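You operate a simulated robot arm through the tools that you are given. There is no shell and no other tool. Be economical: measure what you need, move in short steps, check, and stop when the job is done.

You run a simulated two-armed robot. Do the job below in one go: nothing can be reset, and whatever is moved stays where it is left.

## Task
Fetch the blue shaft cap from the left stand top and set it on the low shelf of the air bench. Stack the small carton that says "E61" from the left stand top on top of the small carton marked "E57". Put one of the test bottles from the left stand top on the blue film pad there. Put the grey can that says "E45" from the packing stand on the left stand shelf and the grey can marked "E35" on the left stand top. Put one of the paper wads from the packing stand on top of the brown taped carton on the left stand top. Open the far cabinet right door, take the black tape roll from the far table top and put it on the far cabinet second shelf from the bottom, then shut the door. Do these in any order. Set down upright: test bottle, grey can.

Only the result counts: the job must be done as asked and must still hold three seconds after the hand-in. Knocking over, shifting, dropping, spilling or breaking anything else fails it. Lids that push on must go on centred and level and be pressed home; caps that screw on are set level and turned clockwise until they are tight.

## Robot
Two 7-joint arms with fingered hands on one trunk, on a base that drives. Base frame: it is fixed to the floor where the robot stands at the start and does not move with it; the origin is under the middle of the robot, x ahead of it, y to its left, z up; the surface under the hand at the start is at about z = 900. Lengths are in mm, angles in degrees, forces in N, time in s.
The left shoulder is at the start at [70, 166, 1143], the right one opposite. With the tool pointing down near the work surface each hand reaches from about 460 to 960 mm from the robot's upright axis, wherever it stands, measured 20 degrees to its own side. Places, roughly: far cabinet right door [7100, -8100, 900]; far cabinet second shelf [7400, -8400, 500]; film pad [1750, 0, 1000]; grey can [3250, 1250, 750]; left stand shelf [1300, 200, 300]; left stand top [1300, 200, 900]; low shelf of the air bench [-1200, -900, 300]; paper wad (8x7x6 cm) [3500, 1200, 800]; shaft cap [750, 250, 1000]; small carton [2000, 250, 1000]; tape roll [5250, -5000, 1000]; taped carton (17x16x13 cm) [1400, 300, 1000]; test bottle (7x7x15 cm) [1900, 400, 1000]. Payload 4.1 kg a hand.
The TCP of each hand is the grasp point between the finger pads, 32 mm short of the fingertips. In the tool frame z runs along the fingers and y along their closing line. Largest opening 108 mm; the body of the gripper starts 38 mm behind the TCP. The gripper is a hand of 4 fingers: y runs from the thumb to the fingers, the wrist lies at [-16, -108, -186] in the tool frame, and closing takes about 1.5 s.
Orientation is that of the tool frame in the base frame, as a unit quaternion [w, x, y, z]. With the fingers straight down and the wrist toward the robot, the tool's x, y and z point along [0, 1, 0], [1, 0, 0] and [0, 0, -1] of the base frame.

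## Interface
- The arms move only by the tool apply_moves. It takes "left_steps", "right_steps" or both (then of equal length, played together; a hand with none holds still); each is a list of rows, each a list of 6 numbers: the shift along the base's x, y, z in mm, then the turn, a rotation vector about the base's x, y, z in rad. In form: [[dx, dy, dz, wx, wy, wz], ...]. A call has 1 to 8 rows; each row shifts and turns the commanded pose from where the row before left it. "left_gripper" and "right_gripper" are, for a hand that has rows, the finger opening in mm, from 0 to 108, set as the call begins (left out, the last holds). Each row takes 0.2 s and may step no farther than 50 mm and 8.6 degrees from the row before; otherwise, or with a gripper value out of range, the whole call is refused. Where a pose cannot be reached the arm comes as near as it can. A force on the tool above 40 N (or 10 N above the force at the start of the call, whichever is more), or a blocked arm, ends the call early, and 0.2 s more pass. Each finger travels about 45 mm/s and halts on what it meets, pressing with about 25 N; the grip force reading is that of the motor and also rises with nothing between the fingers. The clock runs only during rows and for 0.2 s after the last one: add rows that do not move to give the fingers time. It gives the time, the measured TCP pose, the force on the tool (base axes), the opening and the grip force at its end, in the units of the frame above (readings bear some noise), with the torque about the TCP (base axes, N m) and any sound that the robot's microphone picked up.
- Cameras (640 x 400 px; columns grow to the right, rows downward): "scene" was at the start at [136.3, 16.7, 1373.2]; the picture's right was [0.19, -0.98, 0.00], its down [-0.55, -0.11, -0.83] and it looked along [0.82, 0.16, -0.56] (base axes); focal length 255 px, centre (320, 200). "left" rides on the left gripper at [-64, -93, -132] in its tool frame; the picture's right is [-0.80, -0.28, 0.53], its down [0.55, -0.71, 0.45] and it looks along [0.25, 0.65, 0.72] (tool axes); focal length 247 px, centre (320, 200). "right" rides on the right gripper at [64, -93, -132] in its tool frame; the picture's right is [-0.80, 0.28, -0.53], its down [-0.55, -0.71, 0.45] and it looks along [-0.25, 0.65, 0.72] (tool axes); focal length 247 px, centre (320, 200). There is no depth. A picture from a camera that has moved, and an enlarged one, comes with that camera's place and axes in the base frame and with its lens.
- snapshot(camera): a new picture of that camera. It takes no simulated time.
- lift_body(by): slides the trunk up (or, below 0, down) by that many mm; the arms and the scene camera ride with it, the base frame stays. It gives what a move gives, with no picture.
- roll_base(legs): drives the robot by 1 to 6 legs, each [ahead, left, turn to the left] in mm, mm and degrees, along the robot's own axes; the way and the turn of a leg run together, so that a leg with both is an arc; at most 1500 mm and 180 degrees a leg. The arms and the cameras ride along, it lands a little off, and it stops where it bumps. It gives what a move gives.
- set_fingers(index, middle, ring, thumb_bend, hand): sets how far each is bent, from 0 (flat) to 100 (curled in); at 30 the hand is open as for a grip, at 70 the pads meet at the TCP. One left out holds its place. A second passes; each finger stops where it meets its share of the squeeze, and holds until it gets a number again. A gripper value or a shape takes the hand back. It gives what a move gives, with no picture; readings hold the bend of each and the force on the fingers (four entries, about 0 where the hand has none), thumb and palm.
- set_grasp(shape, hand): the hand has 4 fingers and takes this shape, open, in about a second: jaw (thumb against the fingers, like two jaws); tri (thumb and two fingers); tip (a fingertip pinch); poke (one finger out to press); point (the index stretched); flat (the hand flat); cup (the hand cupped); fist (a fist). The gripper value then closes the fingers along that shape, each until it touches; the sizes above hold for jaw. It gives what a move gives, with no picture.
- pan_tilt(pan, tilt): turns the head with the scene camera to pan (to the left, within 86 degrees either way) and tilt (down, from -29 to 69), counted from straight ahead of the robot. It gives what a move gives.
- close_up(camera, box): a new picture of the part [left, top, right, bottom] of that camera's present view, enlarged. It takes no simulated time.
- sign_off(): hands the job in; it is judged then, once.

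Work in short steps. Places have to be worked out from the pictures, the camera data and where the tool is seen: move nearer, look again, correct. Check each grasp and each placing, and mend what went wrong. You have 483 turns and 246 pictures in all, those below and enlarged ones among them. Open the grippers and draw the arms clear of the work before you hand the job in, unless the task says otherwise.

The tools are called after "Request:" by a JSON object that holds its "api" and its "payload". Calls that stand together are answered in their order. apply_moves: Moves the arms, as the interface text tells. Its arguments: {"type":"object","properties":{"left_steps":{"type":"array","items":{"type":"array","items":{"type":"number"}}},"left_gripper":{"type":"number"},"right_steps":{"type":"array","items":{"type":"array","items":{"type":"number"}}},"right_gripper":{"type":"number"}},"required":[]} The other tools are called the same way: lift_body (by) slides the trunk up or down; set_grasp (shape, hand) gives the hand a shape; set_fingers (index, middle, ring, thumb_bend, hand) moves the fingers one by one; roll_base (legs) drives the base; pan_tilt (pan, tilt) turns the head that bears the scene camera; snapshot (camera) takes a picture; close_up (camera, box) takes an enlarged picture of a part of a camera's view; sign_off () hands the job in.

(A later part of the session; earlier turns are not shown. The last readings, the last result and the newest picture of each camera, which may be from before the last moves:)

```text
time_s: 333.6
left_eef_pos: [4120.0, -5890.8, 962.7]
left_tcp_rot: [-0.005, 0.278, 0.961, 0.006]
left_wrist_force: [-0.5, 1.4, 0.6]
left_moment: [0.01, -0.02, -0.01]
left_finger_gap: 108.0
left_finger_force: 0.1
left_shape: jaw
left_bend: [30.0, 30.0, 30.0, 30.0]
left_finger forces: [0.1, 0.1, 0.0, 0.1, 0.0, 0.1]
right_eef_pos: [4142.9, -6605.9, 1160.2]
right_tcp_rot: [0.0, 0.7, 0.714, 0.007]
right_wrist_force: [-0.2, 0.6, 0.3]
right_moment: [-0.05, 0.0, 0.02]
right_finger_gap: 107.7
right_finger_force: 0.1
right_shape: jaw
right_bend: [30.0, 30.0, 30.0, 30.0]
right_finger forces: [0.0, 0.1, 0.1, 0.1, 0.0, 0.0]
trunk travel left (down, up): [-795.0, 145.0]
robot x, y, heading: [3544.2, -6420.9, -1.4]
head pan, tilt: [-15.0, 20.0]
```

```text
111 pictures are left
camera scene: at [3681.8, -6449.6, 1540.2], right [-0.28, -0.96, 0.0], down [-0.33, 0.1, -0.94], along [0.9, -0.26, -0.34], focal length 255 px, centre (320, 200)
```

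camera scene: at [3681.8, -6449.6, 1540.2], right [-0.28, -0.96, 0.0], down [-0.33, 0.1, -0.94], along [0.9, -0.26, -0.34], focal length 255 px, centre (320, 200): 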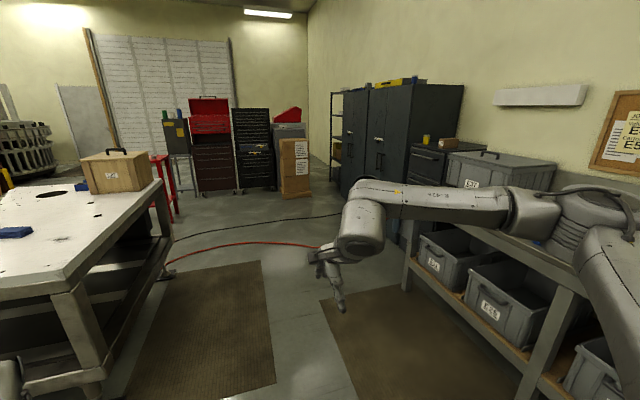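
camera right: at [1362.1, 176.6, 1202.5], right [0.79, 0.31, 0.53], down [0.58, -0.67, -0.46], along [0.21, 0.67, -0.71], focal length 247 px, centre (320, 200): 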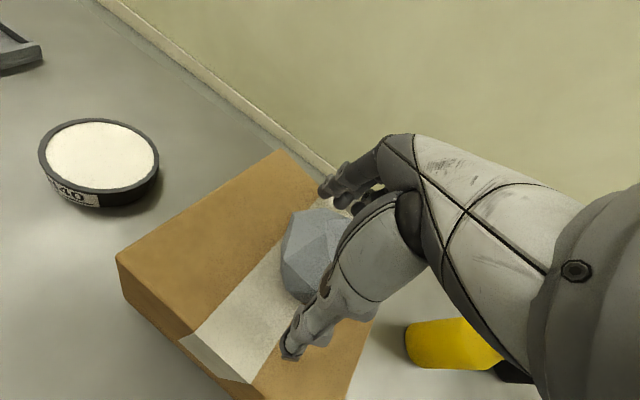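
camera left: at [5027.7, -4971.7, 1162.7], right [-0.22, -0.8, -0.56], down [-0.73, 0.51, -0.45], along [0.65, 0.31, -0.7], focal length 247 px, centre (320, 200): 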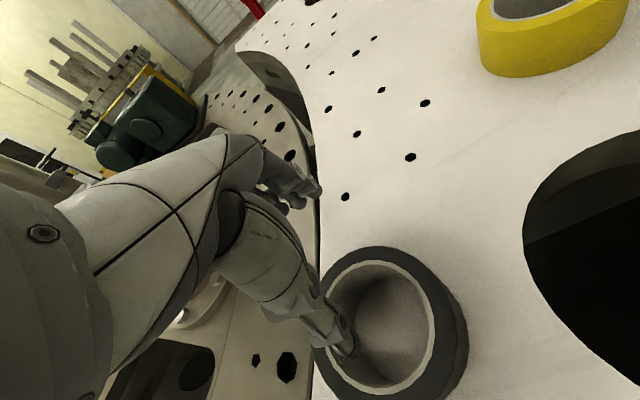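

The aisle is open; hoses lie on the floor. I keep to the middle (y≈-6620) and drive on towards the cabinet.

Request:
{"api": "roll_base", "payload": {"legs": [[0, -190, 1.4], [1300, 0, 0], [1000, 0, 0]]}}

Request:
{"api": "pan_tilt", "payload": {"pan": -40, "tilt": 15}}

Request:
{"api": "snapshot", "payload": {"camera": "scene"}}

```text
time_s: 346.0
left_eef_pos: [6375.5, -6021.4, 965.2]
left_tcp_rot: [-0.005, 0.256, 0.967, 0.006]
left_wrist_force: [-0.2, 0.4, 0.0]
left_moment: [0.02, 0.0, 0.03]
left_finger_gap: 107.8
left_finger_force: 0.1
left_shape: jaw
left_bend: [30.0, 30.0, 30.0, 30.0]
left_finger forces: [0.0, 0.1, 0.1, 0.0, 0.0, 0.0]
right_eef_pos: [6431.9, -6733.8, 1161.9]
right_tcp_rot: [0.0, 0.685, 0.729, 0.007]
right_wrist_force: [0.0, 0.8, -0.4]
right_moment: [0.01, -0.03, 0.0]
right_finger_gap: 107.7
right_finger_force: 0.1
right_shape: jaw
right_bend: [30.0, 30.0, 30.0, 30.0]
right_finger forces: [0.1, 0.1, 0.1, 0.1, 0.0, 0.1]
trunk travel left (down, up): [-795.0, 145.0]
robot x, y, heading: [5822.5, -6576.1, 1.5]
head pan, tilt: [-15.0, 20.0]
```

```text
time_s: 346.9
left_eef_pos: [6374.8, -6012.1, 959.3]
left_tcp_rot: [-0.003, 0.255, 0.967, 0.002]
left_wrist_force: [0.4, -0.3, -0.1]
left_moment: [-0.02, -0.04, 0.01]
left_finger_gap: 107.8
left_finger_force: 0.2
left_shape: jaw
left_bend: [30.0, 30.0, 30.0, 30.0]
left_finger forces: [0.0, 0.1, 0.0, 0.0, 0.1, 0.0]
right_eef_pos: [6433.0, -6724.6, 1163.1]
right_tcp_rot: [0.004, 0.684, 0.729, 0.004]
right_wrist_force: [0.2, -0.5, 0.2]
right_moment: [-0.01, 0.01, -0.01]
right_finger_gap: 107.9
right_finger_force: 0.1
right_shape: jaw
right_bend: [30.0, 30.0, 30.0, 30.0]
right_finger forces: [0.0, 0.1, 0.1, 0.0, 0.0, 0.0]
trunk travel left (down, up): [-795.0, 145.0]
robot x, y, heading: [5827.5, -6573.9, 1.4]
head pan, tilt: [-40.0, 15.0]
```

```text
110 pictures are left
camera scene: at [5946.0, -6647.7, 1549.3], right [-0.62, -0.78, -0.01], down [-0.2, 0.17, -0.96], along [0.75, -0.6, -0.26], focal length 255 px, centre (320, 200)
```

scene: 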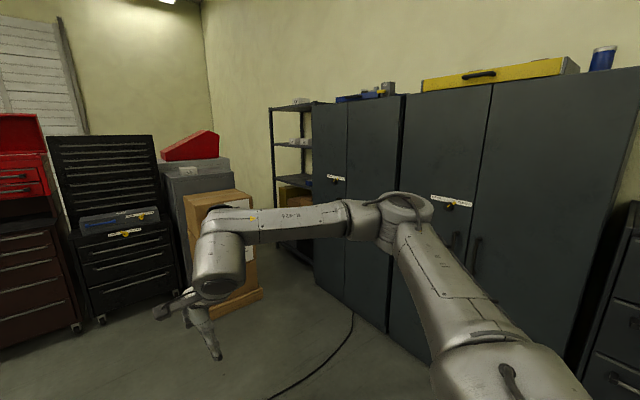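

The left of the two cabinets (x≈6940–7800) is the far cabinet. I drive in front of its right door and turn to face it.

Request:
{"api": "roll_base", "payload": {"legs": [[1480, 0, 0], [0, 0, -91.4]]}}

Request:
{"api": "pan_tilt", "payload": {"pan": 0, "tilt": 20}}

Request:
{"api": "snapshot", "payload": {"camera": "scene"}}

```text
time_s: 357.9
left_eef_pos: [7810.5, -7124.1, 959.0]
left_tcp_rot: [0.0, 0.875, 0.484, 0.004]
left_wrist_force: [-1.3, 8.4, 1.7]
left_moment: [-0.27, -0.07, 0.45]
left_finger_gap: 107.5
left_finger_force: 0.0
left_shape: jaw
left_bend: [31.0, 31.0, 30.0, 30.0]
left_finger forces: [1.2, 8.7, 0.0, 0.0, 0.0, 0.0]
right_eef_pos: [7097.0, -7150.2, 1162.5]
right_tcp_rot: [0.006, 1.0, 0.01, 0.001]
right_wrist_force: [0.4, -0.2, 0.6]
right_moment: [0.02, 0.0, 0.01]
right_finger_gap: 107.9
right_finger_force: 0.0
right_shape: jaw
right_bend: [30.0, 30.0, 30.0, 30.0]
right_finger forces: [0.0, 0.0, 0.0, 0.0, 0.0, 0.0]
trunk travel left (down, up): [-795.0, 145.0]
robot x, y, heading: [7269.0, -6548.2, -90.9]
head pan, tilt: [-40.0, 15.0]
```

```text
time_s: 359.0
left_eef_pos: [7811.5, -7124.4, 960.0]
left_tcp_rot: [-0.001, 0.875, 0.485, 0.003]
left_wrist_force: [-1.7, 8.2, 2.3]
left_moment: [-0.28, -0.09, 0.52]
left_finger_gap: 107.8
left_finger_force: 0.1
left_shape: jaw
left_bend: [31.0, 31.0, 30.0, 30.0]
left_finger forces: [1.3, 8.2, 0.0, 0.0, 0.0, 0.0]
right_eef_pos: [7096.4, -7150.7, 1161.8]
right_tcp_rot: [0.006, 1.0, 0.01, 0.0]
right_wrist_force: [0.1, -0.5, 0.4]
right_moment: [0.04, -0.01, -0.02]
right_finger_gap: 107.7
right_finger_force: 0.0
right_shape: jaw
right_bend: [30.0, 30.0, 30.0, 30.0]
right_finger forces: [0.0, 0.0, 0.0, 0.0, 0.1, 0.0]
trunk travel left (down, up): [-795.0, 145.0]
robot x, y, heading: [7271.0, -6550.8, -91.1]
head pan, tilt: [0.0, 20.0]
```

```text
109 pictures are left
camera scene: at [7265.7, -6691.9, 1540.5], right [-1.0, 0.02, 0.0], down [0.01, 0.34, -0.94], along [-0.02, -0.94, -0.34], focal length 255 px, centre (320, 200)
```

scene: 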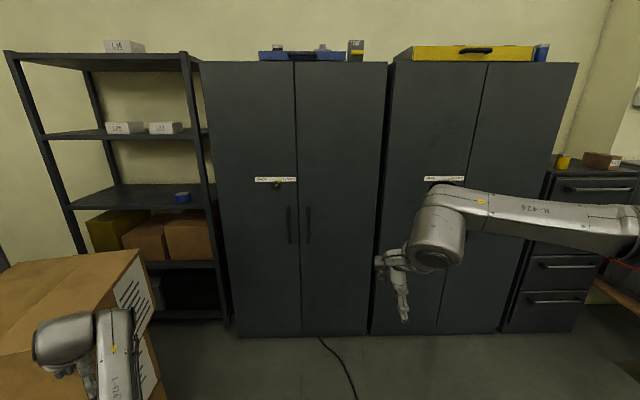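

The left hand touches the cardboard box (8 N). I pull it away at once, back and inward.

Request:
{"api": "apply_moves", "payload": {"left_steps": [[0, 30, 0, 0, 0, 0], [-20, 40, 0, 0, 0, 0], [-40, 20, 10, 0, 0, 0], [-45, 0, 20, 0, 0, -0.1], [-45, 0, 20, 0, 0, -0.1], [-45, 0, 20, 0, 0, -0.1], [-45, 0, 20, 0, 0, -0.1]]}}

Request:
{"api": "pan_tilt", "payload": {"pan": 40, "tilt": 30}}

Request:
{"api": "snapshot", "payload": {"camera": "scene"}}

```text
time_s: 360.6
left_eef_pos: [7645.2, -7032.4, 1074.1]
left_tcp_rot: [0.036, 0.935, 0.345, 0.073]
left_wrist_force: [-0.3, -0.5, -0.4]
left_moment: [0.0, -0.02, -0.03]
left_finger_gap: 107.8
left_finger_force: 0.0
left_shape: jaw
left_bend: [30.0, 30.0, 30.0, 30.0]
left_finger forces: [0.0, 0.1, 0.0, 0.0, 0.1, 0.0]
right_eef_pos: [7096.9, -7151.8, 1161.6]
right_tcp_rot: [0.006, 1.0, 0.011, 0.0]
right_wrist_force: [1.2, 0.5, 0.0]
right_moment: [0.0, 0.01, 0.0]
right_finger_gap: 107.7
right_finger_force: 0.0
right_shape: jaw
right_bend: [30.0, 30.0, 30.0, 30.0]
right_finger forces: [0.0, 0.0, 0.0, 0.0, 0.0, 0.1]
trunk travel left (down, up): [-795.0, 145.0]
robot x, y, heading: [7268.1, -6551.6, -91.1]
head pan, tilt: [0.0, 20.0]
stopped in row 7 (left hand): the arm was blocked; the commanded pose is now the measured one
```

```text
time_s: 361.7
left_eef_pos: [7646.3, -7031.8, 1072.9]
left_tcp_rot: [0.037, 0.936, 0.344, 0.071]
left_wrist_force: [0.3, -0.1, 0.3]
left_moment: [-0.01, -0.01, 0.03]
left_finger_gap: 108.1
left_finger_force: 0.0
left_shape: jaw
left_bend: [30.0, 30.0, 30.0, 30.0]
left_finger forces: [0.1, 0.0, 0.0, 0.0, 0.1, 0.0]
right_eef_pos: [7096.9, -7151.7, 1161.4]
right_tcp_rot: [0.006, 1.0, 0.011, 0.0]
right_wrist_force: [-0.2, 0.5, -0.9]
right_moment: [0.0, -0.02, 0.01]
right_finger_gap: 107.8
right_finger_force: 0.1
right_shape: jaw
right_bend: [30.0, 30.0, 30.0, 30.0]
right_finger forces: [0.1, 0.0, 0.0, 0.1, 0.0, 0.1]
trunk travel left (down, up): [-795.0, 145.0]
robot x, y, heading: [7267.5, -6549.1, -91.0]
head pan, tilt: [40.0, 30.0]
```

```text
108 pictures are left
camera scene: at [7324.7, -6671.2, 1524.3], right [-0.78, -0.63, 0.0], down [-0.31, 0.39, -0.87], along [0.54, -0.67, -0.5], focal length 255 px, centre (320, 200)
```

scene: 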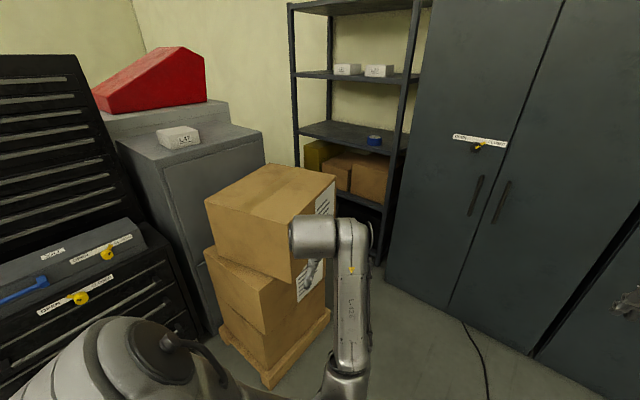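

The hand is free. Now I look closely at the cabinet's handles and the yellow latch with its OPEN/CLOSED label.

Request:
{"api": "pan_tilt", "payload": {"pan": 5, "tilt": 20}}

Request:
{"api": "close_up", "payload": {"camera": "scene", "box": [240, 150, 440, 290]}}

Request:
{"api": "close_up", "payload": {"camera": "scene", "box": [255, 165, 365, 235]}}

```text
time_s: 362.7
left_eef_pos: [7646.8, -7031.7, 1073.3]
left_tcp_rot: [0.036, 0.935, 0.345, 0.071]
left_wrist_force: [0.4, 0.2, -0.7]
left_moment: [0.0, 0.01, 0.0]
left_finger_gap: 108.0
left_finger_force: 0.0
left_shape: jaw
left_bend: [30.0, 30.0, 30.0, 30.0]
left_finger forces: [0.1, 0.0, 0.1, 0.0, 0.1, 0.0]
right_eef_pos: [7097.5, -7152.4, 1161.4]
right_tcp_rot: [0.005, 1.0, 0.011, 0.001]
right_wrist_force: [0.2, 0.0, 0.5]
right_moment: [0.0, 0.03, 0.0]
right_finger_gap: 107.7
right_finger_force: 0.1
right_shape: jaw
right_bend: [30.0, 30.0, 30.0, 30.0]
right_finger forces: [0.1, 0.0, 0.1, 0.0, 0.0, 0.0]
trunk travel left (down, up): [-795.0, 145.0]
robot x, y, heading: [7271.0, -6550.7, -91.0]
head pan, tilt: [5.0, 20.0]
```

```text
2.86 times, centred on (340, 220) of scene
camera zoom: at [7274.6, -6693.6, 1540.3], right [-1.0, -0.07, 0.0], down [-0.02, 0.34, -0.94], along [0.07, -0.94, -0.34], focal length 728 px, centre (263, 143)
```

zoom: 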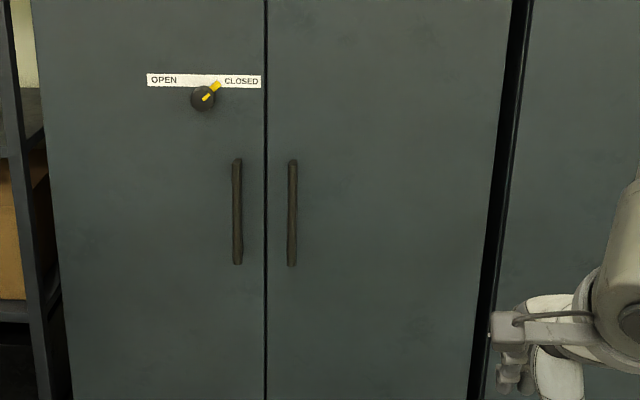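

```text
5.71 times, centred on (310, 200) of scene
camera zoom: at [7274.6, -6693.6, 1540.3], right [-1.0, -0.07, 0.0], down [-0.02, 0.34, -0.94], along [0.07, -0.94, -0.34], focal length 1456 px, centre (377, 200)
```

zoom: 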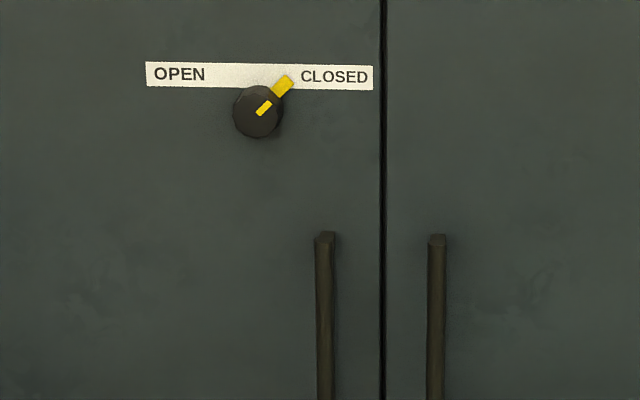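

The knob's yellow pointer is at CLOSED; it must be turned counter-clockwise to OPEN before the handle will work. First I lift the left hand high so it is out of the way of the boxes.

Request:
{"api": "apply_moves", "payload": {"left_steps": [[0, -20, 40, -0.04, 0.06, 0], [0, -20, 40, -0.04, 0.06, 0], [0, -20, 40, 0, 0, -0.1], [0, -20, 40, 0, 0, -0.1], [-15, -20, 40, 0, 0, -0.1], [-15, -20, 40, 0, 0, -0.1], [-15, -20, 40, 0, 0, -0.1], [-15, -20, 40, 0, 0, -0.1]]}}

Request:
{"api": "pan_tilt", "payload": {"pan": 15, "tilt": 10}}

Request:
{"api": "snapshot", "payload": {"camera": "scene"}}

```text
time_s: 364.5
left_eef_pos: [7586.1, -7192.4, 1394.8]
left_tcp_rot: [0.049, 0.997, 0.055, -0.015]
left_wrist_force: [-0.9, -0.4, 1.2]
left_moment: [0.02, -0.01, 0.01]
left_finger_gap: 108.0
left_finger_force: 0.1
left_shape: jaw
left_bend: [30.0, 30.0, 30.0, 30.0]
left_finger forces: [0.0, 0.0, 0.0, 0.1, 0.0, 0.0]
right_eef_pos: [7098.1, -7150.7, 1161.8]
right_tcp_rot: [0.005, 1.0, 0.011, 0.0]
right_wrist_force: [-0.2, -0.1, -0.1]
right_moment: [-0.02, 0.0, -0.02]
right_finger_gap: 107.6
right_finger_force: 0.0
right_shape: jaw
right_bend: [30.0, 30.0, 30.0, 30.0]
right_finger forces: [0.0, 0.0, 0.1, 0.0, 0.0, 0.0]
trunk travel left (down, up): [-795.0, 145.0]
robot x, y, heading: [7267.4, -6548.8, -91.2]
head pan, tilt: [5.0, 20.0]
```

```text
time_s: 365.2
left_eef_pos: [7585.8, -7193.6, 1392.9]
left_tcp_rot: [0.05, 0.997, 0.056, -0.015]
left_wrist_force: [0.0, -0.2, 0.9]
left_moment: [-0.02, 0.04, -0.03]
left_finger_gap: 107.9
left_finger_force: 0.2
left_shape: jaw
left_bend: [30.0, 30.0, 30.0, 30.0]
left_finger forces: [0.0, 0.1, 0.0, 0.0, 0.0, 0.1]
right_eef_pos: [7097.4, -7151.0, 1160.8]
right_tcp_rot: [0.004, 1.0, 0.011, 0.0]
right_wrist_force: [0.1, 0.2, -1.2]
right_moment: [0.01, -0.01, -0.04]
right_finger_gap: 107.7
right_finger_force: 0.0
right_shape: jaw
right_bend: [30.0, 30.0, 30.0, 30.0]
right_finger forces: [0.0, 0.1, 0.1, 0.0, 0.0, 0.0]
trunk travel left (down, up): [-795.0, 145.0]
robot x, y, heading: [7268.2, -6552.5, -91.2]
head pan, tilt: [15.0, 10.0]
```

```text
105 pictures are left
camera scene: at [7290.4, -6691.0, 1556.5], right [-0.97, -0.24, 0.0], down [-0.04, 0.17, -0.98], along [0.24, -0.96, -0.17], focal length 255 px, centre (320, 200)
```

scene: 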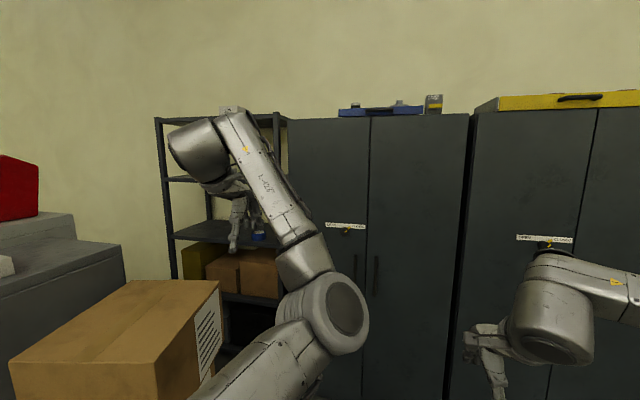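

Now I turn the right hand to point forward (fingers towards the cabinet), in free space.

Request:
{"api": "apply_moves", "payload": {"right_steps": [[10, -10, 0, -0.143, 0, 0], [10, -10, 0, -0.143, 0, 0], [10, -10, 0, -0.143, 0, 0], [10, -10, 0, -0.143, 0, 0], [10, -10, 0, -0.143, 0, 0], [10, -10, 0, -0.143, 0, 0], [10, -10, 0, -0.143, 0, 0], [10, -10, 0, -0.143, 0, 0]]}}

Request:
{"api": "apply_moves", "payload": {"right_steps": [[0, -10, 0, -0.143, 0, 0], [0, -10, 0, -0.143, 0, 0], [0, -10, 0, -0.141, 0, 0], [0, 0, 0, 0, 0.13, 0], [0, 0, 0, 0, 0.13, 0]]}}

Request:
{"api": "pan_tilt", "payload": {"pan": 0, "tilt": 20}}

Request:
{"api": "snapshot", "payload": {"camera": "scene"}}

Request:
{"api": "snapshot", "payload": {"camera": "right"}}

```text
time_s: 367.1
left_eef_pos: [7586.5, -7193.8, 1391.9]
left_tcp_rot: [0.048, 0.997, 0.056, -0.015]
left_wrist_force: [0.0, -0.5, -0.3]
left_moment: [-0.02, -0.04, 0.01]
left_finger_gap: 108.3
left_finger_force: 0.0
left_shape: jaw
left_bend: [30.0, 30.0, 30.0, 30.0]
left_finger forces: [0.1, 0.0, 0.1, 0.0, 0.0, 0.0]
right_eef_pos: [7177.5, -7218.4, 1156.9]
right_tcp_rot: [0.471, 0.882, 0.016, -0.001]
right_wrist_force: [0.5, 0.0, -0.5]
right_moment: [-0.02, -0.01, 0.03]
right_finger_gap: 107.7
right_finger_force: 0.0
right_shape: jaw
right_bend: [30.0, 30.0, 30.0, 30.0]
right_finger forces: [0.0, 0.0, 0.1, 0.0, 0.0, 0.0]
right hand out of reach, approached as far as the arm can: row 5, 6
trunk travel left (down, up): [-795.0, 145.0]
robot x, y, heading: [7272.1, -6549.5, -91.0]
head pan, tilt: [15.0, 10.0]
```

```text
time_s: 368.2
left_eef_pos: [7587.3, -7192.9, 1393.9]
left_tcp_rot: [0.049, 0.997, 0.056, -0.015]
left_wrist_force: [-0.1, -0.3, -0.5]
left_moment: [0.03, 0.0, 0.0]
left_finger_gap: 108.1
left_finger_force: 0.1
left_shape: jaw
left_bend: [30.0, 30.0, 30.0, 30.0]
left_finger forces: [0.0, 0.0, 0.0, 0.1, 0.0, 0.0]
right_eef_pos: [7232.6, -7214.3, 1174.9]
right_tcp_rot: [0.638, 0.757, 0.096, -0.105]
right_wrist_force: [-0.7, 0.5, 0.5]
right_moment: [0.03, -0.03, 0.0]
right_finger_gap: 108.0
right_finger_force: 0.0
right_shape: jaw
right_bend: [30.0, 30.0, 30.0, 30.0]
right_finger forces: [0.1, 0.0, 0.0, 0.1, 0.1, 0.0]
right hand out of reach, approached as far as the arm can: row 3, 4, 5
trunk travel left (down, up): [-795.0, 145.0]
robot x, y, heading: [7271.3, -6550.6, -91.1]
head pan, tilt: [15.0, 10.0]
```

```text
time_s: 369.0
left_eef_pos: [7586.4, -7193.6, 1393.1]
left_tcp_rot: [0.048, 0.997, 0.056, -0.015]
left_wrist_force: [0.0, 1.4, 0.0]
left_moment: [0.02, 0.01, -0.03]
left_finger_gap: 108.0
left_finger_force: 0.0
left_shape: jaw
left_bend: [30.0, 30.0, 30.0, 30.0]
left_finger forces: [0.0, 0.1, 0.0, 0.0, 0.0, 0.0]
right_eef_pos: [7232.1, -7214.6, 1174.8]
right_tcp_rot: [0.637, 0.758, 0.095, -0.104]
right_wrist_force: [-0.4, -0.6, 0.2]
right_moment: [-0.03, -0.06, 0.02]
right_finger_gap: 107.8
right_finger_force: 0.1
right_shape: jaw
right_bend: [30.0, 30.0, 30.0, 30.0]
right_finger forces: [0.0, 0.0, 0.0, 0.1, 0.0, 0.1]
trunk travel left (down, up): [-795.0, 145.0]
robot x, y, heading: [7268.3, -6548.6, -91.2]
head pan, tilt: [0.0, 20.0]
```

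```text
104 pictures are left
camera scene: at [7266.2, -6694.3, 1540.3], right [-1.0, 0.02, 0.0], down [0.01, 0.34, -0.94], along [-0.02, -0.94, -0.34], focal length 255 px, centre (320, 200)
```

scene: 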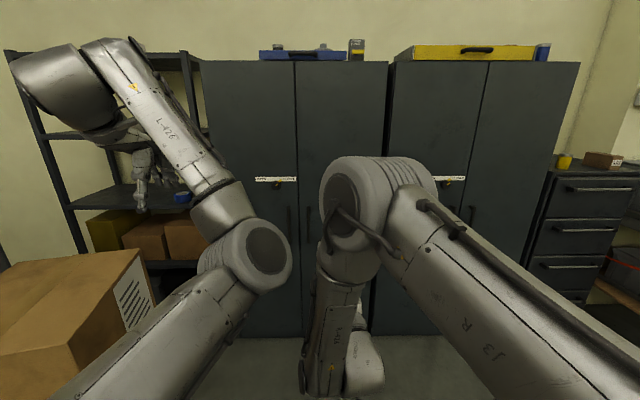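

```text
103 pictures are left
camera right: at [7272.1, -7068.6, 1090.7], right [-0.67, 0.47, 0.58], down [-0.74, -0.33, -0.59], along [-0.09, -0.82, 0.56], focal length 247 px, centre (320, 200)
```

right: 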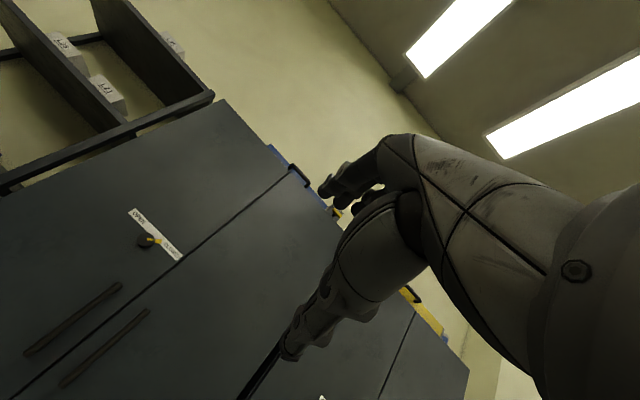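

The hand now points forward. I drive nearer and line up with the knob.

Request:
{"api": "roll_base", "payload": {"legs": [[0, 265, 1.2], [640, 0, 0]]}}

Request:
{"api": "snapshot", "payload": {"camera": "right"}}

Request:
{"api": "snapshot", "payload": {"camera": "scene"}}

```text
time_s: 374.1
left_eef_pos: [7869.2, -7829.6, 1394.7]
left_tcp_rot: [0.05, 0.996, 0.066, -0.014]
left_wrist_force: [-0.2, 0.4, -0.5]
left_moment: [0.03, 0.01, -0.03]
left_finger_gap: 107.7
left_finger_force: 0.0
left_shape: jaw
left_bend: [30.0, 30.0, 30.0, 30.0]
left_finger forces: [0.0, 0.0, 0.0, 0.0, 0.0, 0.1]
right_eef_pos: [7514.7, -7858.2, 1175.6]
right_tcp_rot: [0.639, 0.756, 0.103, -0.097]
right_wrist_force: [1.0, 0.3, 0.3]
right_moment: [0.01, 0.0, -0.01]
right_finger_gap: 107.8
right_finger_force: 0.2
right_shape: jaw
right_bend: [30.0, 30.0, 30.0, 30.0]
right_finger forces: [0.0, 0.0, 0.1, 0.0, 0.0, 0.0]
trunk travel left (down, up): [-795.0, 145.0]
robot x, y, heading: [7543.6, -7193.6, -90.1]
head pan, tilt: [0.0, 20.0]
```

```text
102 pictures are left
camera right: at [7552.3, -7711.5, 1091.1], right [-0.68, 0.45, 0.58], down [-0.73, -0.34, -0.59], along [-0.07, -0.82, 0.57], focal length 247 px, centre (320, 200)
```

right: 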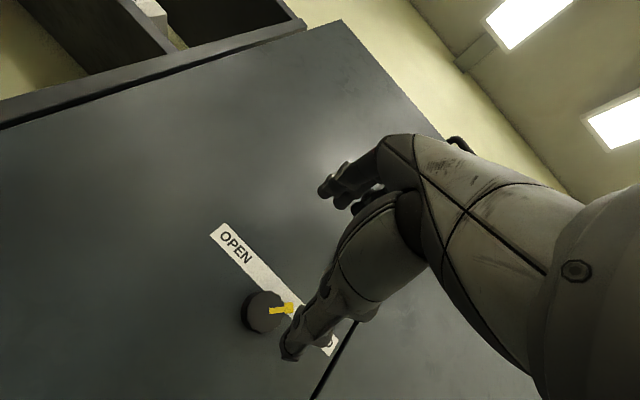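

```text
101 pictures are left
camera scene: at [7538.3, -7337.1, 1540.4], right [-1.0, 0.0, 0.0], down [0.0, 0.34, -0.94], along [0.0, -0.94, -0.34], focal length 255 px, centre (320, 200)
```

scene: 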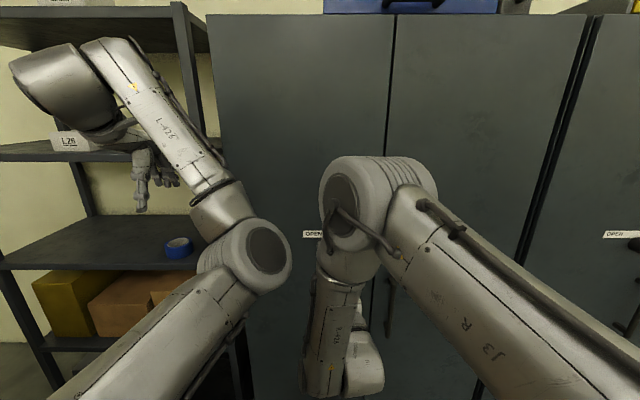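

I zoom on the knob in the right-hand camera to see its shape.

Request:
{"api": "close_up", "payload": {"camera": "right", "box": [200, 260, 360, 370]}}

```text
3.64 times, centred on (280, 315) of right
camera zoom: at [7552.3, -7711.5, 1091.1], right [-0.68, 0.45, 0.58], down [-0.73, -0.34, -0.59], along [-0.07, -0.82, 0.57], focal length 898 px, centre (466, -218)
```

zoom: 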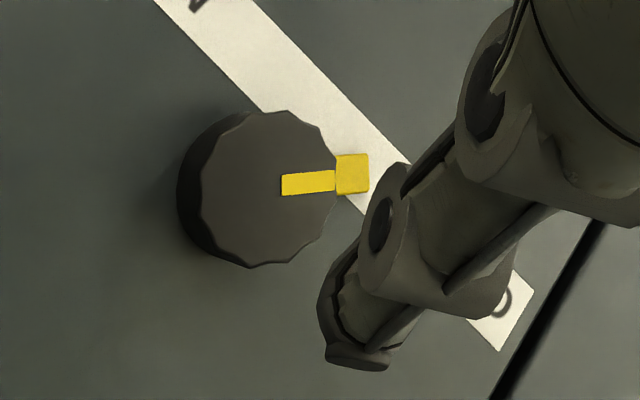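

The knob has a raised yellow tab that a fingertip can push. I set the right hand to "point" and see where the index tip is.

Request:
{"api": "set_grasp", "payload": {"hand": "right", "shape": "point"}}

Request:
{"api": "snapshot", "payload": {"camera": "right"}}

```text
time_s: 375.0
left_eef_pos: [7869.8, -7830.5, 1394.2]
left_tcp_rot: [0.049, 0.997, 0.066, -0.015]
left_wrist_force: [0.0, 0.4, -0.9]
left_moment: [0.01, -0.02, -0.01]
left_finger_gap: 107.9
left_finger_force: 0.1
left_shape: jaw
left_bend: [30.0, 30.0, 30.0, 30.0]
left_finger forces: [0.0, 0.0, 0.0, 0.0, 0.1, 0.0]
right_eef_pos: [7515.9, -7859.0, 1175.2]
right_tcp_rot: [0.638, 0.757, 0.103, -0.098]
right_wrist_force: [0.1, -0.2, -0.1]
right_moment: [-0.01, -0.01, 0.0]
right_finger_gap: 103.6
right_finger_force: 0.0
right_shape: point
right_bend: [19.0, 100.0, 100.0, 98.0]
right_finger forces: [0.1, 0.0, 0.0, 0.0, 0.0, 0.0]
trunk travel left (down, up): [-795.0, 145.0]
robot x, y, heading: [7537.5, -7194.0, -89.6]
head pan, tilt: [0.0, 20.0]
```

```text
99 pictures are left
camera right: at [7552.4, -7712.1, 1090.8], right [-0.68, 0.45, 0.58], down [-0.73, -0.34, -0.59], along [-0.07, -0.82, 0.56], focal length 247 px, centre (320, 200)
```

right: 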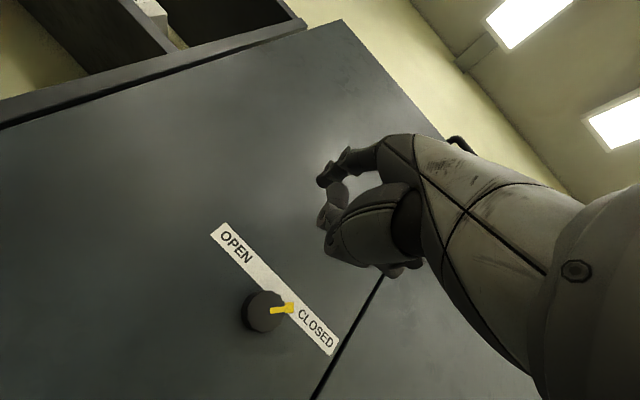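

The index tip should be about 72 mm above and 44 mm ahead of the TCP. I bring it to the right of the knob, still 40 mm off the door.

Request:
{"api": "apply_moves", "payload": {"right_steps": [[-25, -20, -19, 0, 0, 0], [-25, -20, -19, 0, 0, 0], [-25, -20, -19, 0, 0, 0], [-25, -20, -19, 0, 0, 0], [-23, -20, -19, 0, 0, 0], [0, 0, 0, 0, 0, 0]]}}

Request:
{"api": "snapshot", "payload": {"camera": "right"}}

Request:
{"api": "snapshot", "payload": {"camera": "scene"}}

```text
time_s: 376.4
left_eef_pos: [7868.6, -7830.6, 1393.3]
left_tcp_rot: [0.05, 0.996, 0.066, -0.014]
left_wrist_force: [-0.2, -0.2, -0.5]
left_moment: [-0.02, -0.01, -0.02]
left_finger_gap: 107.7
left_finger_force: 0.1
left_shape: jaw
left_bend: [30.0, 30.0, 30.0, 30.0]
left_finger forces: [0.1, 0.0, 0.1, 0.0, 0.1, 0.0]
right_eef_pos: [7521.5, -7863.3, 1146.3]
right_tcp_rot: [0.637, 0.759, 0.097, -0.1]
right_wrist_force: [0.1, 0.2, -0.3]
right_moment: [-0.03, 0.0, -0.03]
right_finger_gap: 103.6
right_finger_force: 0.1
right_shape: point
right_bend: [19.0, 100.0, 100.0, 98.0]
right_finger forces: [0.0, 0.0, 0.1, 0.1, 0.0, 0.1]
right hand out of reach, approached as far as the arm can: row 1, 2, 3, 4, 5
trunk travel left (down, up): [-795.0, 145.0]
robot x, y, heading: [7539.8, -7192.7, -89.9]
head pan, tilt: [0.0, 20.0]
```

```text
98 pictures are left
camera right: at [7560.2, -7716.5, 1063.3], right [-0.68, 0.46, 0.58], down [-0.73, -0.33, -0.59], along [-0.08, -0.82, 0.56], focal length 247 px, centre (320, 200)
```

right: 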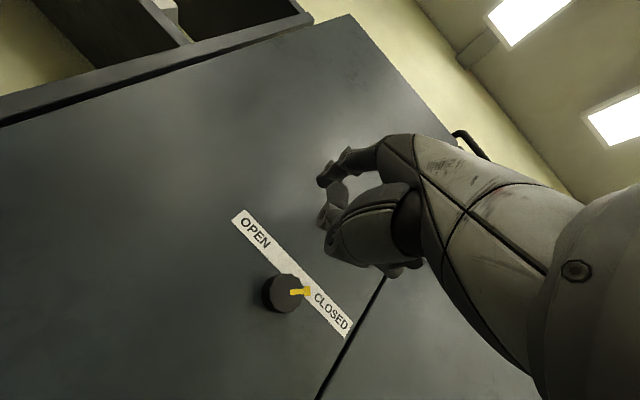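

```text
97 pictures are left
camera scene: at [7538.2, -7337.8, 1540.3], right [-1.0, 0.0, 0.0], down [0.0, 0.34, -0.94], along [0.0, -0.94, -0.34], focal length 255 px, centre (320, 200)
```

scene: 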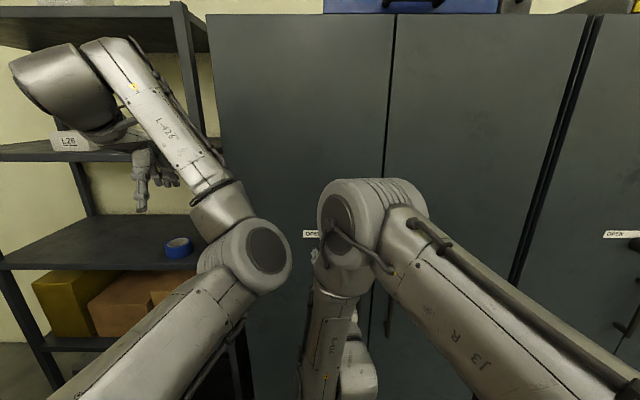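

The right arm is folded badly (elbow up and inward) for this pose. I back off, return the hand to the pointing-down pose, and will retry with the trunk lower so the forearm comes from below.

Request:
{"api": "roll_base", "payload": {"legs": [[-350, 0, 0]]}}

Request:
{"api": "apply_moves", "payload": {"right_steps": [[-15, 0, 5, 0.1, -0.06, 0], [-15, 0, 5, 0.1, -0.06, 0], [-15, 0, 5, 0.1, -0.06, 0], [-15, 0, 5, 0.13, -0.05, 0], [-15, 0, 5, 0.14, 0, 0], [-15, 0, 5, 0.14, 0, 0], [-15, 0, 5, 0.14, 0, 0], [-15, 0, 5, 0.14, 0, 0]]}}

Request:
{"api": "apply_moves", "payload": {"right_steps": [[-15, 0, 0, 0.14, 0, 0], [-15, 0, 0, 0.14, 0, 0], [-15, 0, 0, 0.14, 0, 0], [-15, 0, 0, 0.06, 0, 0], [0, 0, 0, 0, 0, 0]]}}

Request:
{"api": "snapshot", "payload": {"camera": "scene"}}

```text
time_s: 378.7
left_eef_pos: [7871.1, -7471.6, 1393.0]
left_tcp_rot: [0.05, 0.996, 0.07, -0.014]
left_wrist_force: [-0.4, -0.9, -0.3]
left_moment: [-0.01, -0.01, 0.03]
left_finger_gap: 107.8
left_finger_force: 0.1
left_shape: jaw
left_bend: [30.0, 30.0, 30.0, 30.0]
left_finger forces: [0.0, 0.1, 0.1, 0.0, 0.1, 0.1]
right_eef_pos: [7523.8, -7507.1, 1145.4]
right_tcp_rot: [0.636, 0.759, 0.1, -0.097]
right_wrist_force: [0.7, 0.2, -0.3]
right_moment: [0.01, 0.01, 0.05]
right_finger_gap: 103.8
right_finger_force: 0.0
right_shape: point
right_bend: [19.0, 100.0, 100.0, 98.0]
right_finger forces: [0.1, 0.0, 0.0, 0.0, 0.0, 0.1]
trunk travel left (down, up): [-795.0, 145.0]
robot x, y, heading: [7536.3, -6833.5, -89.6]
head pan, tilt: [0.0, 20.0]
```

```text
time_s: 380.5
left_eef_pos: [7870.1, -7470.3, 1393.2]
left_tcp_rot: [0.05, 0.996, 0.069, -0.014]
left_wrist_force: [-0.4, -0.1, -0.4]
left_moment: [0.0, -0.02, 0.0]
left_finger_gap: 108.0
left_finger_force: 0.1
left_shape: jaw
left_bend: [30.0, 30.0, 30.0, 30.0]
left_finger forces: [0.1, 0.1, 0.0, 0.0, 0.0, 0.1]
right_eef_pos: [7399.7, -7505.4, 1186.4]
right_tcp_rot: [0.206, 0.978, 0.039, 0.023]
right_wrist_force: [0.3, -0.5, -0.4]
right_moment: [-0.01, -0.01, -0.05]
right_finger_gap: 0.1
right_finger_force: 0.0
right_shape: point
right_bend: [19.0, 100.0, 100.0, 98.0]
right_finger forces: [0.1, 0.1, 0.0, 0.0, 0.0, 0.0]
trunk travel left (down, up): [-795.0, 145.0]
robot x, y, heading: [7536.7, -6834.7, -89.4]
head pan, tilt: [0.0, 20.0]
```

```text
time_s: 381.7
left_eef_pos: [7871.3, -7470.5, 1393.9]
left_tcp_rot: [0.05, 0.996, 0.069, -0.013]
left_wrist_force: [0.2, 0.1, 0.0]
left_moment: [-0.03, 0.0, 0.0]
left_finger_gap: 108.0
left_finger_force: 0.0
left_shape: jaw
left_bend: [30.0, 30.0, 30.0, 30.0]
left_finger forces: [0.0, 0.0, 0.0, 0.0, 0.0, 0.1]
right_eef_pos: [7346.5, -7504.2, 1183.6]
right_tcp_rot: [-0.002, 0.999, 0.027, 0.025]
right_wrist_force: [0.7, -0.7, -0.5]
right_moment: [-0.03, 0.06, -0.03]
right_finger_gap: 0.0
right_finger_force: 0.0
right_shape: point
right_bend: [19.0, 100.0, 100.0, 98.0]
right_finger forces: [0.0, 0.0, 0.0, 0.0, 0.1, 0.0]
right hand out of reach, approached as far as the arm can: row 3
trunk travel left (down, up): [-795.0, 145.0]
robot x, y, heading: [7536.2, -6838.0, -89.3]
head pan, tilt: [0.0, 20.0]
```

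```text
96 pictures are left
camera scene: at [7537.0, -6980.0, 1540.3], right [-1.0, -0.01, 0.0], down [0.0, 0.34, -0.94], along [0.01, -0.94, -0.34], focal length 255 px, centre (320, 200)
```

scene: 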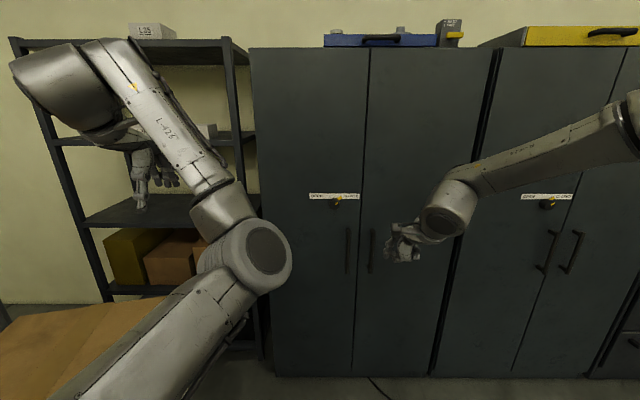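

The right elbow is outside again. I shift to the right, away from the boxes, lower the trunk, and raise the right hand before pitching it forward.

Request:
{"api": "roll_base", "payload": {"legs": [[0, -290, 0]]}}

Request:
{"api": "lift_body", "payload": {"by": -260}}

Request:
{"api": "apply_moves", "payload": {"right_steps": [[0, 0, 45, 0, 0, 0], [0, 0, 45, 0, 0, 0], [0, 0, 45, 0, 0, 0], [0, 0, 45, 0, 0, 0], [0, 0, 40, 0, 0, 0]], "left_steps": [[0, 0, 45, 0, 0, 0], [0, 0, 45, 0, 0, 0], [0, 0, 45, 0, 0, 0], [0, 0, 45, 0, 0, 0], [0, 0, 40, 0, 0, 0]]}}

Request:
{"api": "snapshot", "payload": {"camera": "scene"}}

```text
time_s: 383.7
left_eef_pos: [7577.4, -7473.8, 1392.9]
left_tcp_rot: [0.049, 0.996, 0.068, -0.015]
left_wrist_force: [-0.6, 0.1, -0.3]
left_moment: [0.02, -0.01, -0.01]
left_finger_gap: 107.9
left_finger_force: 0.1
left_shape: jaw
left_bend: [30.0, 30.0, 30.0, 30.0]
left_finger forces: [0.1, 0.0, 0.0, 0.1, 0.0, 0.0]
right_eef_pos: [7054.9, -7506.3, 1184.8]
right_tcp_rot: [-0.002, 0.999, 0.025, 0.023]
right_wrist_force: [-0.4, 0.0, 0.4]
right_moment: [0.0, 0.0, 0.0]
right_finger_gap: 0.0
right_finger_force: 0.1
right_shape: point
right_bend: [19.0, 100.0, 100.0, 98.0]
right_finger forces: [0.0, 0.0, 0.0, 0.1, 0.1, 0.0]
trunk travel left (down, up): [-795.0, 145.0]
robot x, y, heading: [7245.0, -6837.1, -89.7]
head pan, tilt: [0.0, 20.0]
```

```text
time_s: 386.4
left_eef_pos: [7576.5, -7473.3, 1133.6]
left_tcp_rot: [0.049, 0.996, 0.069, -0.014]
left_wrist_force: [0.4, -0.1, 0.9]
left_moment: [0.0, -0.02, 0.0]
left_finger_gap: 108.2
left_finger_force: 0.1
left_shape: jaw
left_bend: [30.0, 30.0, 30.0, 30.0]
left_finger forces: [0.1, 0.0, 0.0, 0.0, 0.0, 0.0]
right_eef_pos: [7051.5, -7505.8, 923.7]
right_tcp_rot: [-0.002, 0.999, 0.027, 0.024]
right_wrist_force: [-0.8, 0.1, -1.1]
right_moment: [0.01, 0.01, -0.01]
right_finger_gap: 0.0
right_finger_force: 0.1
right_shape: point
right_bend: [19.0, 100.0, 100.0, 98.0]
right_finger forces: [0.0, 0.1, 0.0, 0.0, 0.1, 0.0]
trunk travel left (down, up): [-535.0, 405.0]
robot x, y, heading: [7244.2, -6834.6, -90.0]
head pan, tilt: [0.0, 20.0]
```

```text
time_s: 387.6
left_eef_pos: [7576.3, -7471.7, 1355.9]
left_tcp_rot: [0.05, 0.996, 0.068, -0.014]
left_wrist_force: [-0.1, -0.2, 0.0]
left_moment: [-0.02, 0.03, -0.03]
left_finger_gap: 108.0
left_finger_force: 0.0
left_shape: jaw
left_bend: [30.0, 30.0, 30.0, 30.0]
left_finger forces: [0.0, 0.0, 0.0, 0.0, 0.0, 0.1]
right_eef_pos: [7053.1, -7504.9, 1146.5]
right_tcp_rot: [-0.003, 0.999, 0.025, 0.024]
right_wrist_force: [-0.3, 0.2, -0.1]
right_moment: [-0.02, 0.01, -0.01]
right_finger_gap: 0.1
right_finger_force: 0.0
right_shape: point
right_bend: [19.0, 100.0, 100.0, 98.0]
right_finger forces: [0.1, 0.0, 0.0, 0.0, 0.0, 0.0]
trunk travel left (down, up): [-535.0, 405.0]
robot x, y, heading: [7242.8, -6838.8, -89.6]
head pan, tilt: [0.0, 20.0]
```

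```text
95 pictures are left
camera scene: at [7244.0, -6981.2, 1280.3], right [-1.0, -0.01, 0.0], down [0.0, 0.34, -0.94], along [0.01, -0.94, -0.34], focal length 255 px, centre (320, 200)
```

scene: 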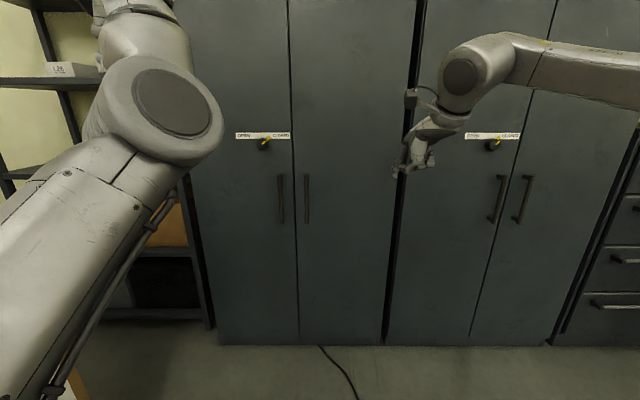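

Now I pitch the right hand forward again, keeping it out to the right.

Request:
{"api": "apply_moves", "payload": {"right_steps": [[0, 0, 0, -0.143, 0, 0], [0, 0, 0, -0.143, 0, 0], [0, 0, 0, -0.143, 0, 0], [0, 0, 0, -0.143, 0, 0], [0, -5, 0, -0.143, 0, 0], [0, -5, 0, -0.143, 0, 0], [0, -5, 0, -0.143, 0, 0], [0, -5, 0, -0.143, 0, 0]]}}

Request:
{"api": "apply_moves", "payload": {"right_steps": [[0, -10, 0, -0.143, 0, 0], [0, -10, 0, -0.143, 0, 0], [0, -10, 0, -0.14, 0, 0], [0, -10, 0, 0, 0, 0]]}}

Request:
{"api": "snapshot", "payload": {"camera": "scene"}}

Request:
{"api": "snapshot", "payload": {"camera": "right"}}

```text
time_s: 389.4
left_eef_pos: [7576.1, -7472.2, 1354.2]
left_tcp_rot: [0.048, 0.996, 0.068, -0.014]
left_wrist_force: [1.0, 0.4, 0.3]
left_moment: [-0.01, -0.01, 0.02]
left_finger_gap: 108.0
left_finger_force: 0.0
left_shape: jaw
left_bend: [30.0, 30.0, 30.0, 30.0]
left_finger forces: [0.0, 0.1, 0.1, 0.0, 0.1, 0.0]
right_eef_pos: [7051.9, -7521.3, 1143.4]
right_tcp_rot: [0.499, 0.866, 0.034, 0.007]
right_wrist_force: [0.5, 0.9, -0.3]
right_moment: [0.0, 0.01, -0.01]
right_finger_gap: 0.0
right_finger_force: 0.1
right_shape: point
right_bend: [19.0, 100.0, 100.0, 98.0]
right_finger forces: [0.0, 0.0, 0.1, 0.1, 0.0, 0.0]
right hand out of reach, approached as far as the arm can: row 8
trunk travel left (down, up): [-535.0, 405.0]
robot x, y, heading: [7244.6, -6838.7, -89.6]
head pan, tilt: [0.0, 20.0]
```

```text
time_s: 390.4
left_eef_pos: [7575.5, -7473.8, 1354.6]
left_tcp_rot: [0.048, 0.996, 0.068, -0.014]
left_wrist_force: [-0.5, 0.1, 0.3]
left_moment: [-0.01, 0.0, 0.02]
left_finger_gap: 107.8
left_finger_force: 0.0
left_shape: jaw
left_bend: [30.0, 30.0, 30.0, 30.0]
left_finger forces: [0.0, 0.1, 0.0, 0.0, 0.0, 0.0]
right_eef_pos: [7051.3, -7533.5, 1142.4]
right_tcp_rot: [0.498, 0.867, 0.034, 0.007]
right_wrist_force: [0.6, -0.2, 0.3]
right_moment: [0.02, 0.01, 0.01]
right_finger_gap: 0.1
right_finger_force: 0.1
right_shape: point
right_bend: [19.0, 100.0, 100.0, 98.0]
right_finger forces: [0.0, 0.1, 0.0, 0.0, 0.0, 0.0]
right hand out of reach, approached as far as the arm can: row 1, 2, 3
trunk travel left (down, up): [-535.0, 405.0]
robot x, y, heading: [7244.0, -6843.1, -90.0]
head pan, tilt: [0.0, 20.0]
```

```text
94 pictures are left
camera scene: at [7243.3, -6982.9, 1280.2], right [-1.0, -0.01, 0.0], down [0.0, 0.34, -0.94], along [0.01, -0.94, -0.34], focal length 255 px, centre (320, 200)
```

scene: 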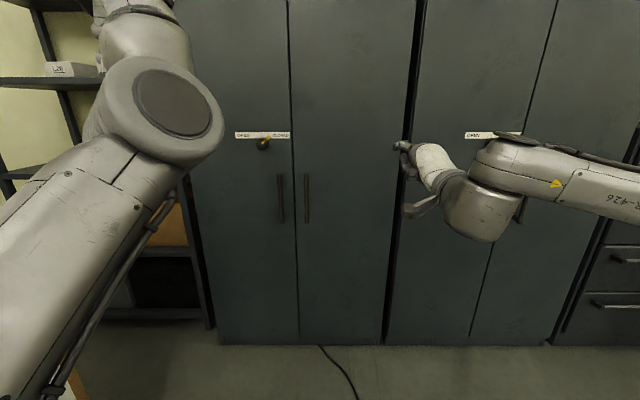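

```text
93 pictures are left
camera right: at [7104.7, -7369.0, 1128.0], right [-0.81, 0.26, 0.53], down [-0.56, -0.07, -0.82], along [-0.18, -0.96, 0.2], focal length 247 px, centre (320, 200)
```

right: 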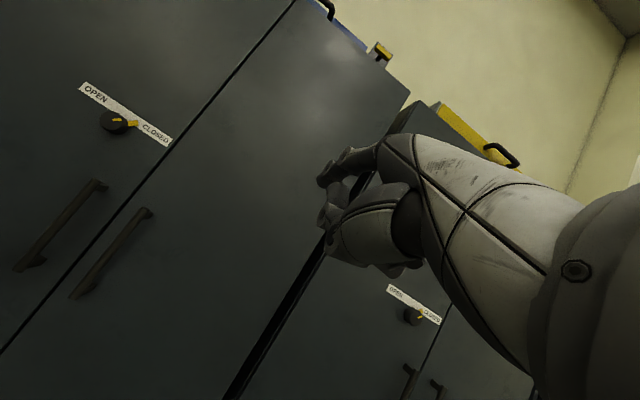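

The arm is now well posed (elbow out), with the index pointing forward and 30° down. I zoom in to find the fingertip.

Request:
{"api": "close_up", "payload": {"camera": "scene", "box": [370, 110, 490, 230]}}

Request:
{"api": "close_up", "payload": {"camera": "right", "box": [280, 120, 440, 280]}}

```text
3.33 times, centred on (430, 170) of scene
camera zoom: at [7243.3, -6982.9, 1280.2], right [-1.0, -0.01, 0.0], down [0.0, 0.34, -0.94], along [0.01, -0.94, -0.34], focal length 850 px, centre (-47, 300)
```

zoom: 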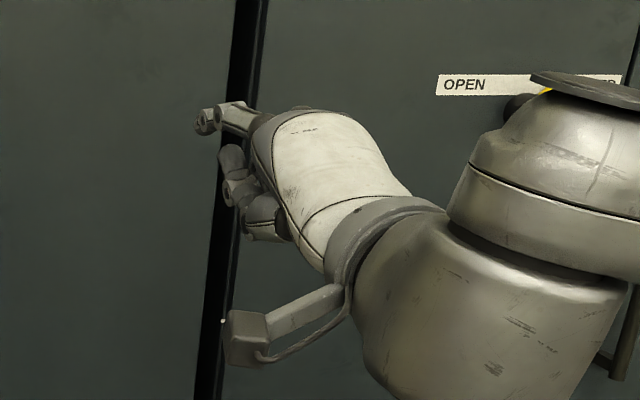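

```text
2.50 times, centred on (360, 200) of right
camera zoom: at [7104.7, -7369.0, 1128.0], right [-0.81, 0.26, 0.53], down [-0.56, -0.07, -0.82], along [-0.18, -0.96, 0.2], focal length 617 px, centre (220, 200)
```

zoom: 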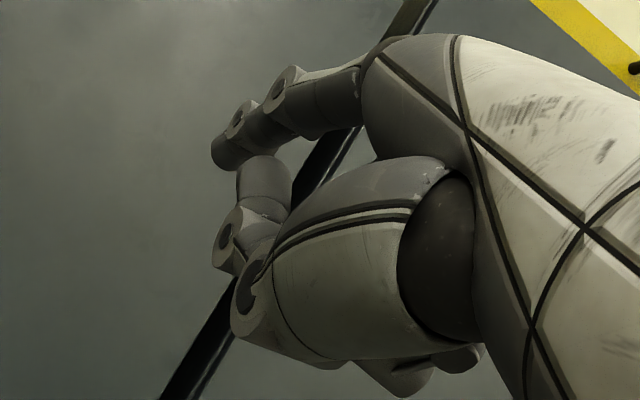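

Triangulated: index tip is at TCP+(22,−65,50); knob face centre at ≈(7482,−8016,1139). I drive into position.

Request:
{"api": "roll_base", "payload": {"legs": [[0, 300, 0], [300, 0, 0]]}}

Request:
{"api": "snapshot", "payload": {"camera": "right"}}

Request:
{"api": "snapshot", "payload": {"camera": "scene"}}

```text
time_s: 394.1
left_eef_pos: [7874.5, -7774.0, 1354.7]
left_tcp_rot: [0.048, 0.997, 0.065, -0.015]
left_wrist_force: [0.3, -0.8, 0.5]
left_moment: [0.01, 0.01, -0.03]
left_finger_gap: 107.9
left_finger_force: 0.1
left_shape: jaw
left_bend: [30.0, 30.0, 30.0, 30.0]
left_finger forces: [0.0, 0.1, 0.0, 0.1, 0.1, 0.0]
right_eef_pos: [7351.1, -7832.1, 1142.6]
right_tcp_rot: [0.498, 0.867, 0.031, 0.006]
right_wrist_force: [1.0, 0.6, -0.2]
right_moment: [0.0, 0.02, 0.02]
right_finger_gap: 0.0
right_finger_force: 0.1
right_shape: point
right_bend: [19.0, 100.0, 100.0, 98.0]
right_finger forces: [0.1, 0.0, 0.1, 0.1, 0.0, 0.0]
trunk travel left (down, up): [-535.0, 405.0]
robot x, y, heading: [7547.1, -7135.0, -90.0]
head pan, tilt: [0.0, 20.0]
```

```text
90 pictures are left
camera right: at [7404.5, -7667.2, 1128.1], right [-0.81, 0.27, 0.53], down [-0.56, -0.07, -0.82], along [-0.19, -0.96, 0.2], focal length 247 px, centre (320, 200)
```

right: 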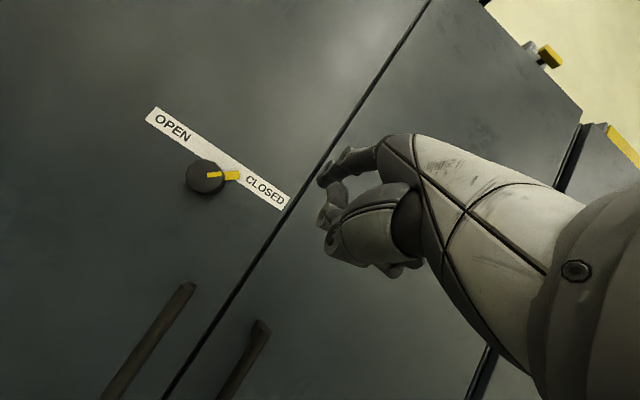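

```text
89 pictures are left
camera scene: at [7545.5, -7281.9, 1280.2], right [-1.0, 0.0, 0.0], down [0.0, 0.34, -0.94], along [0.0, -0.94, -0.34], focal length 255 px, centre (320, 200)
```

scene: 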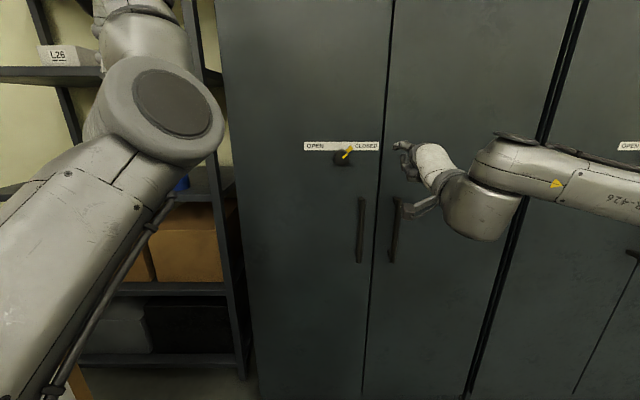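

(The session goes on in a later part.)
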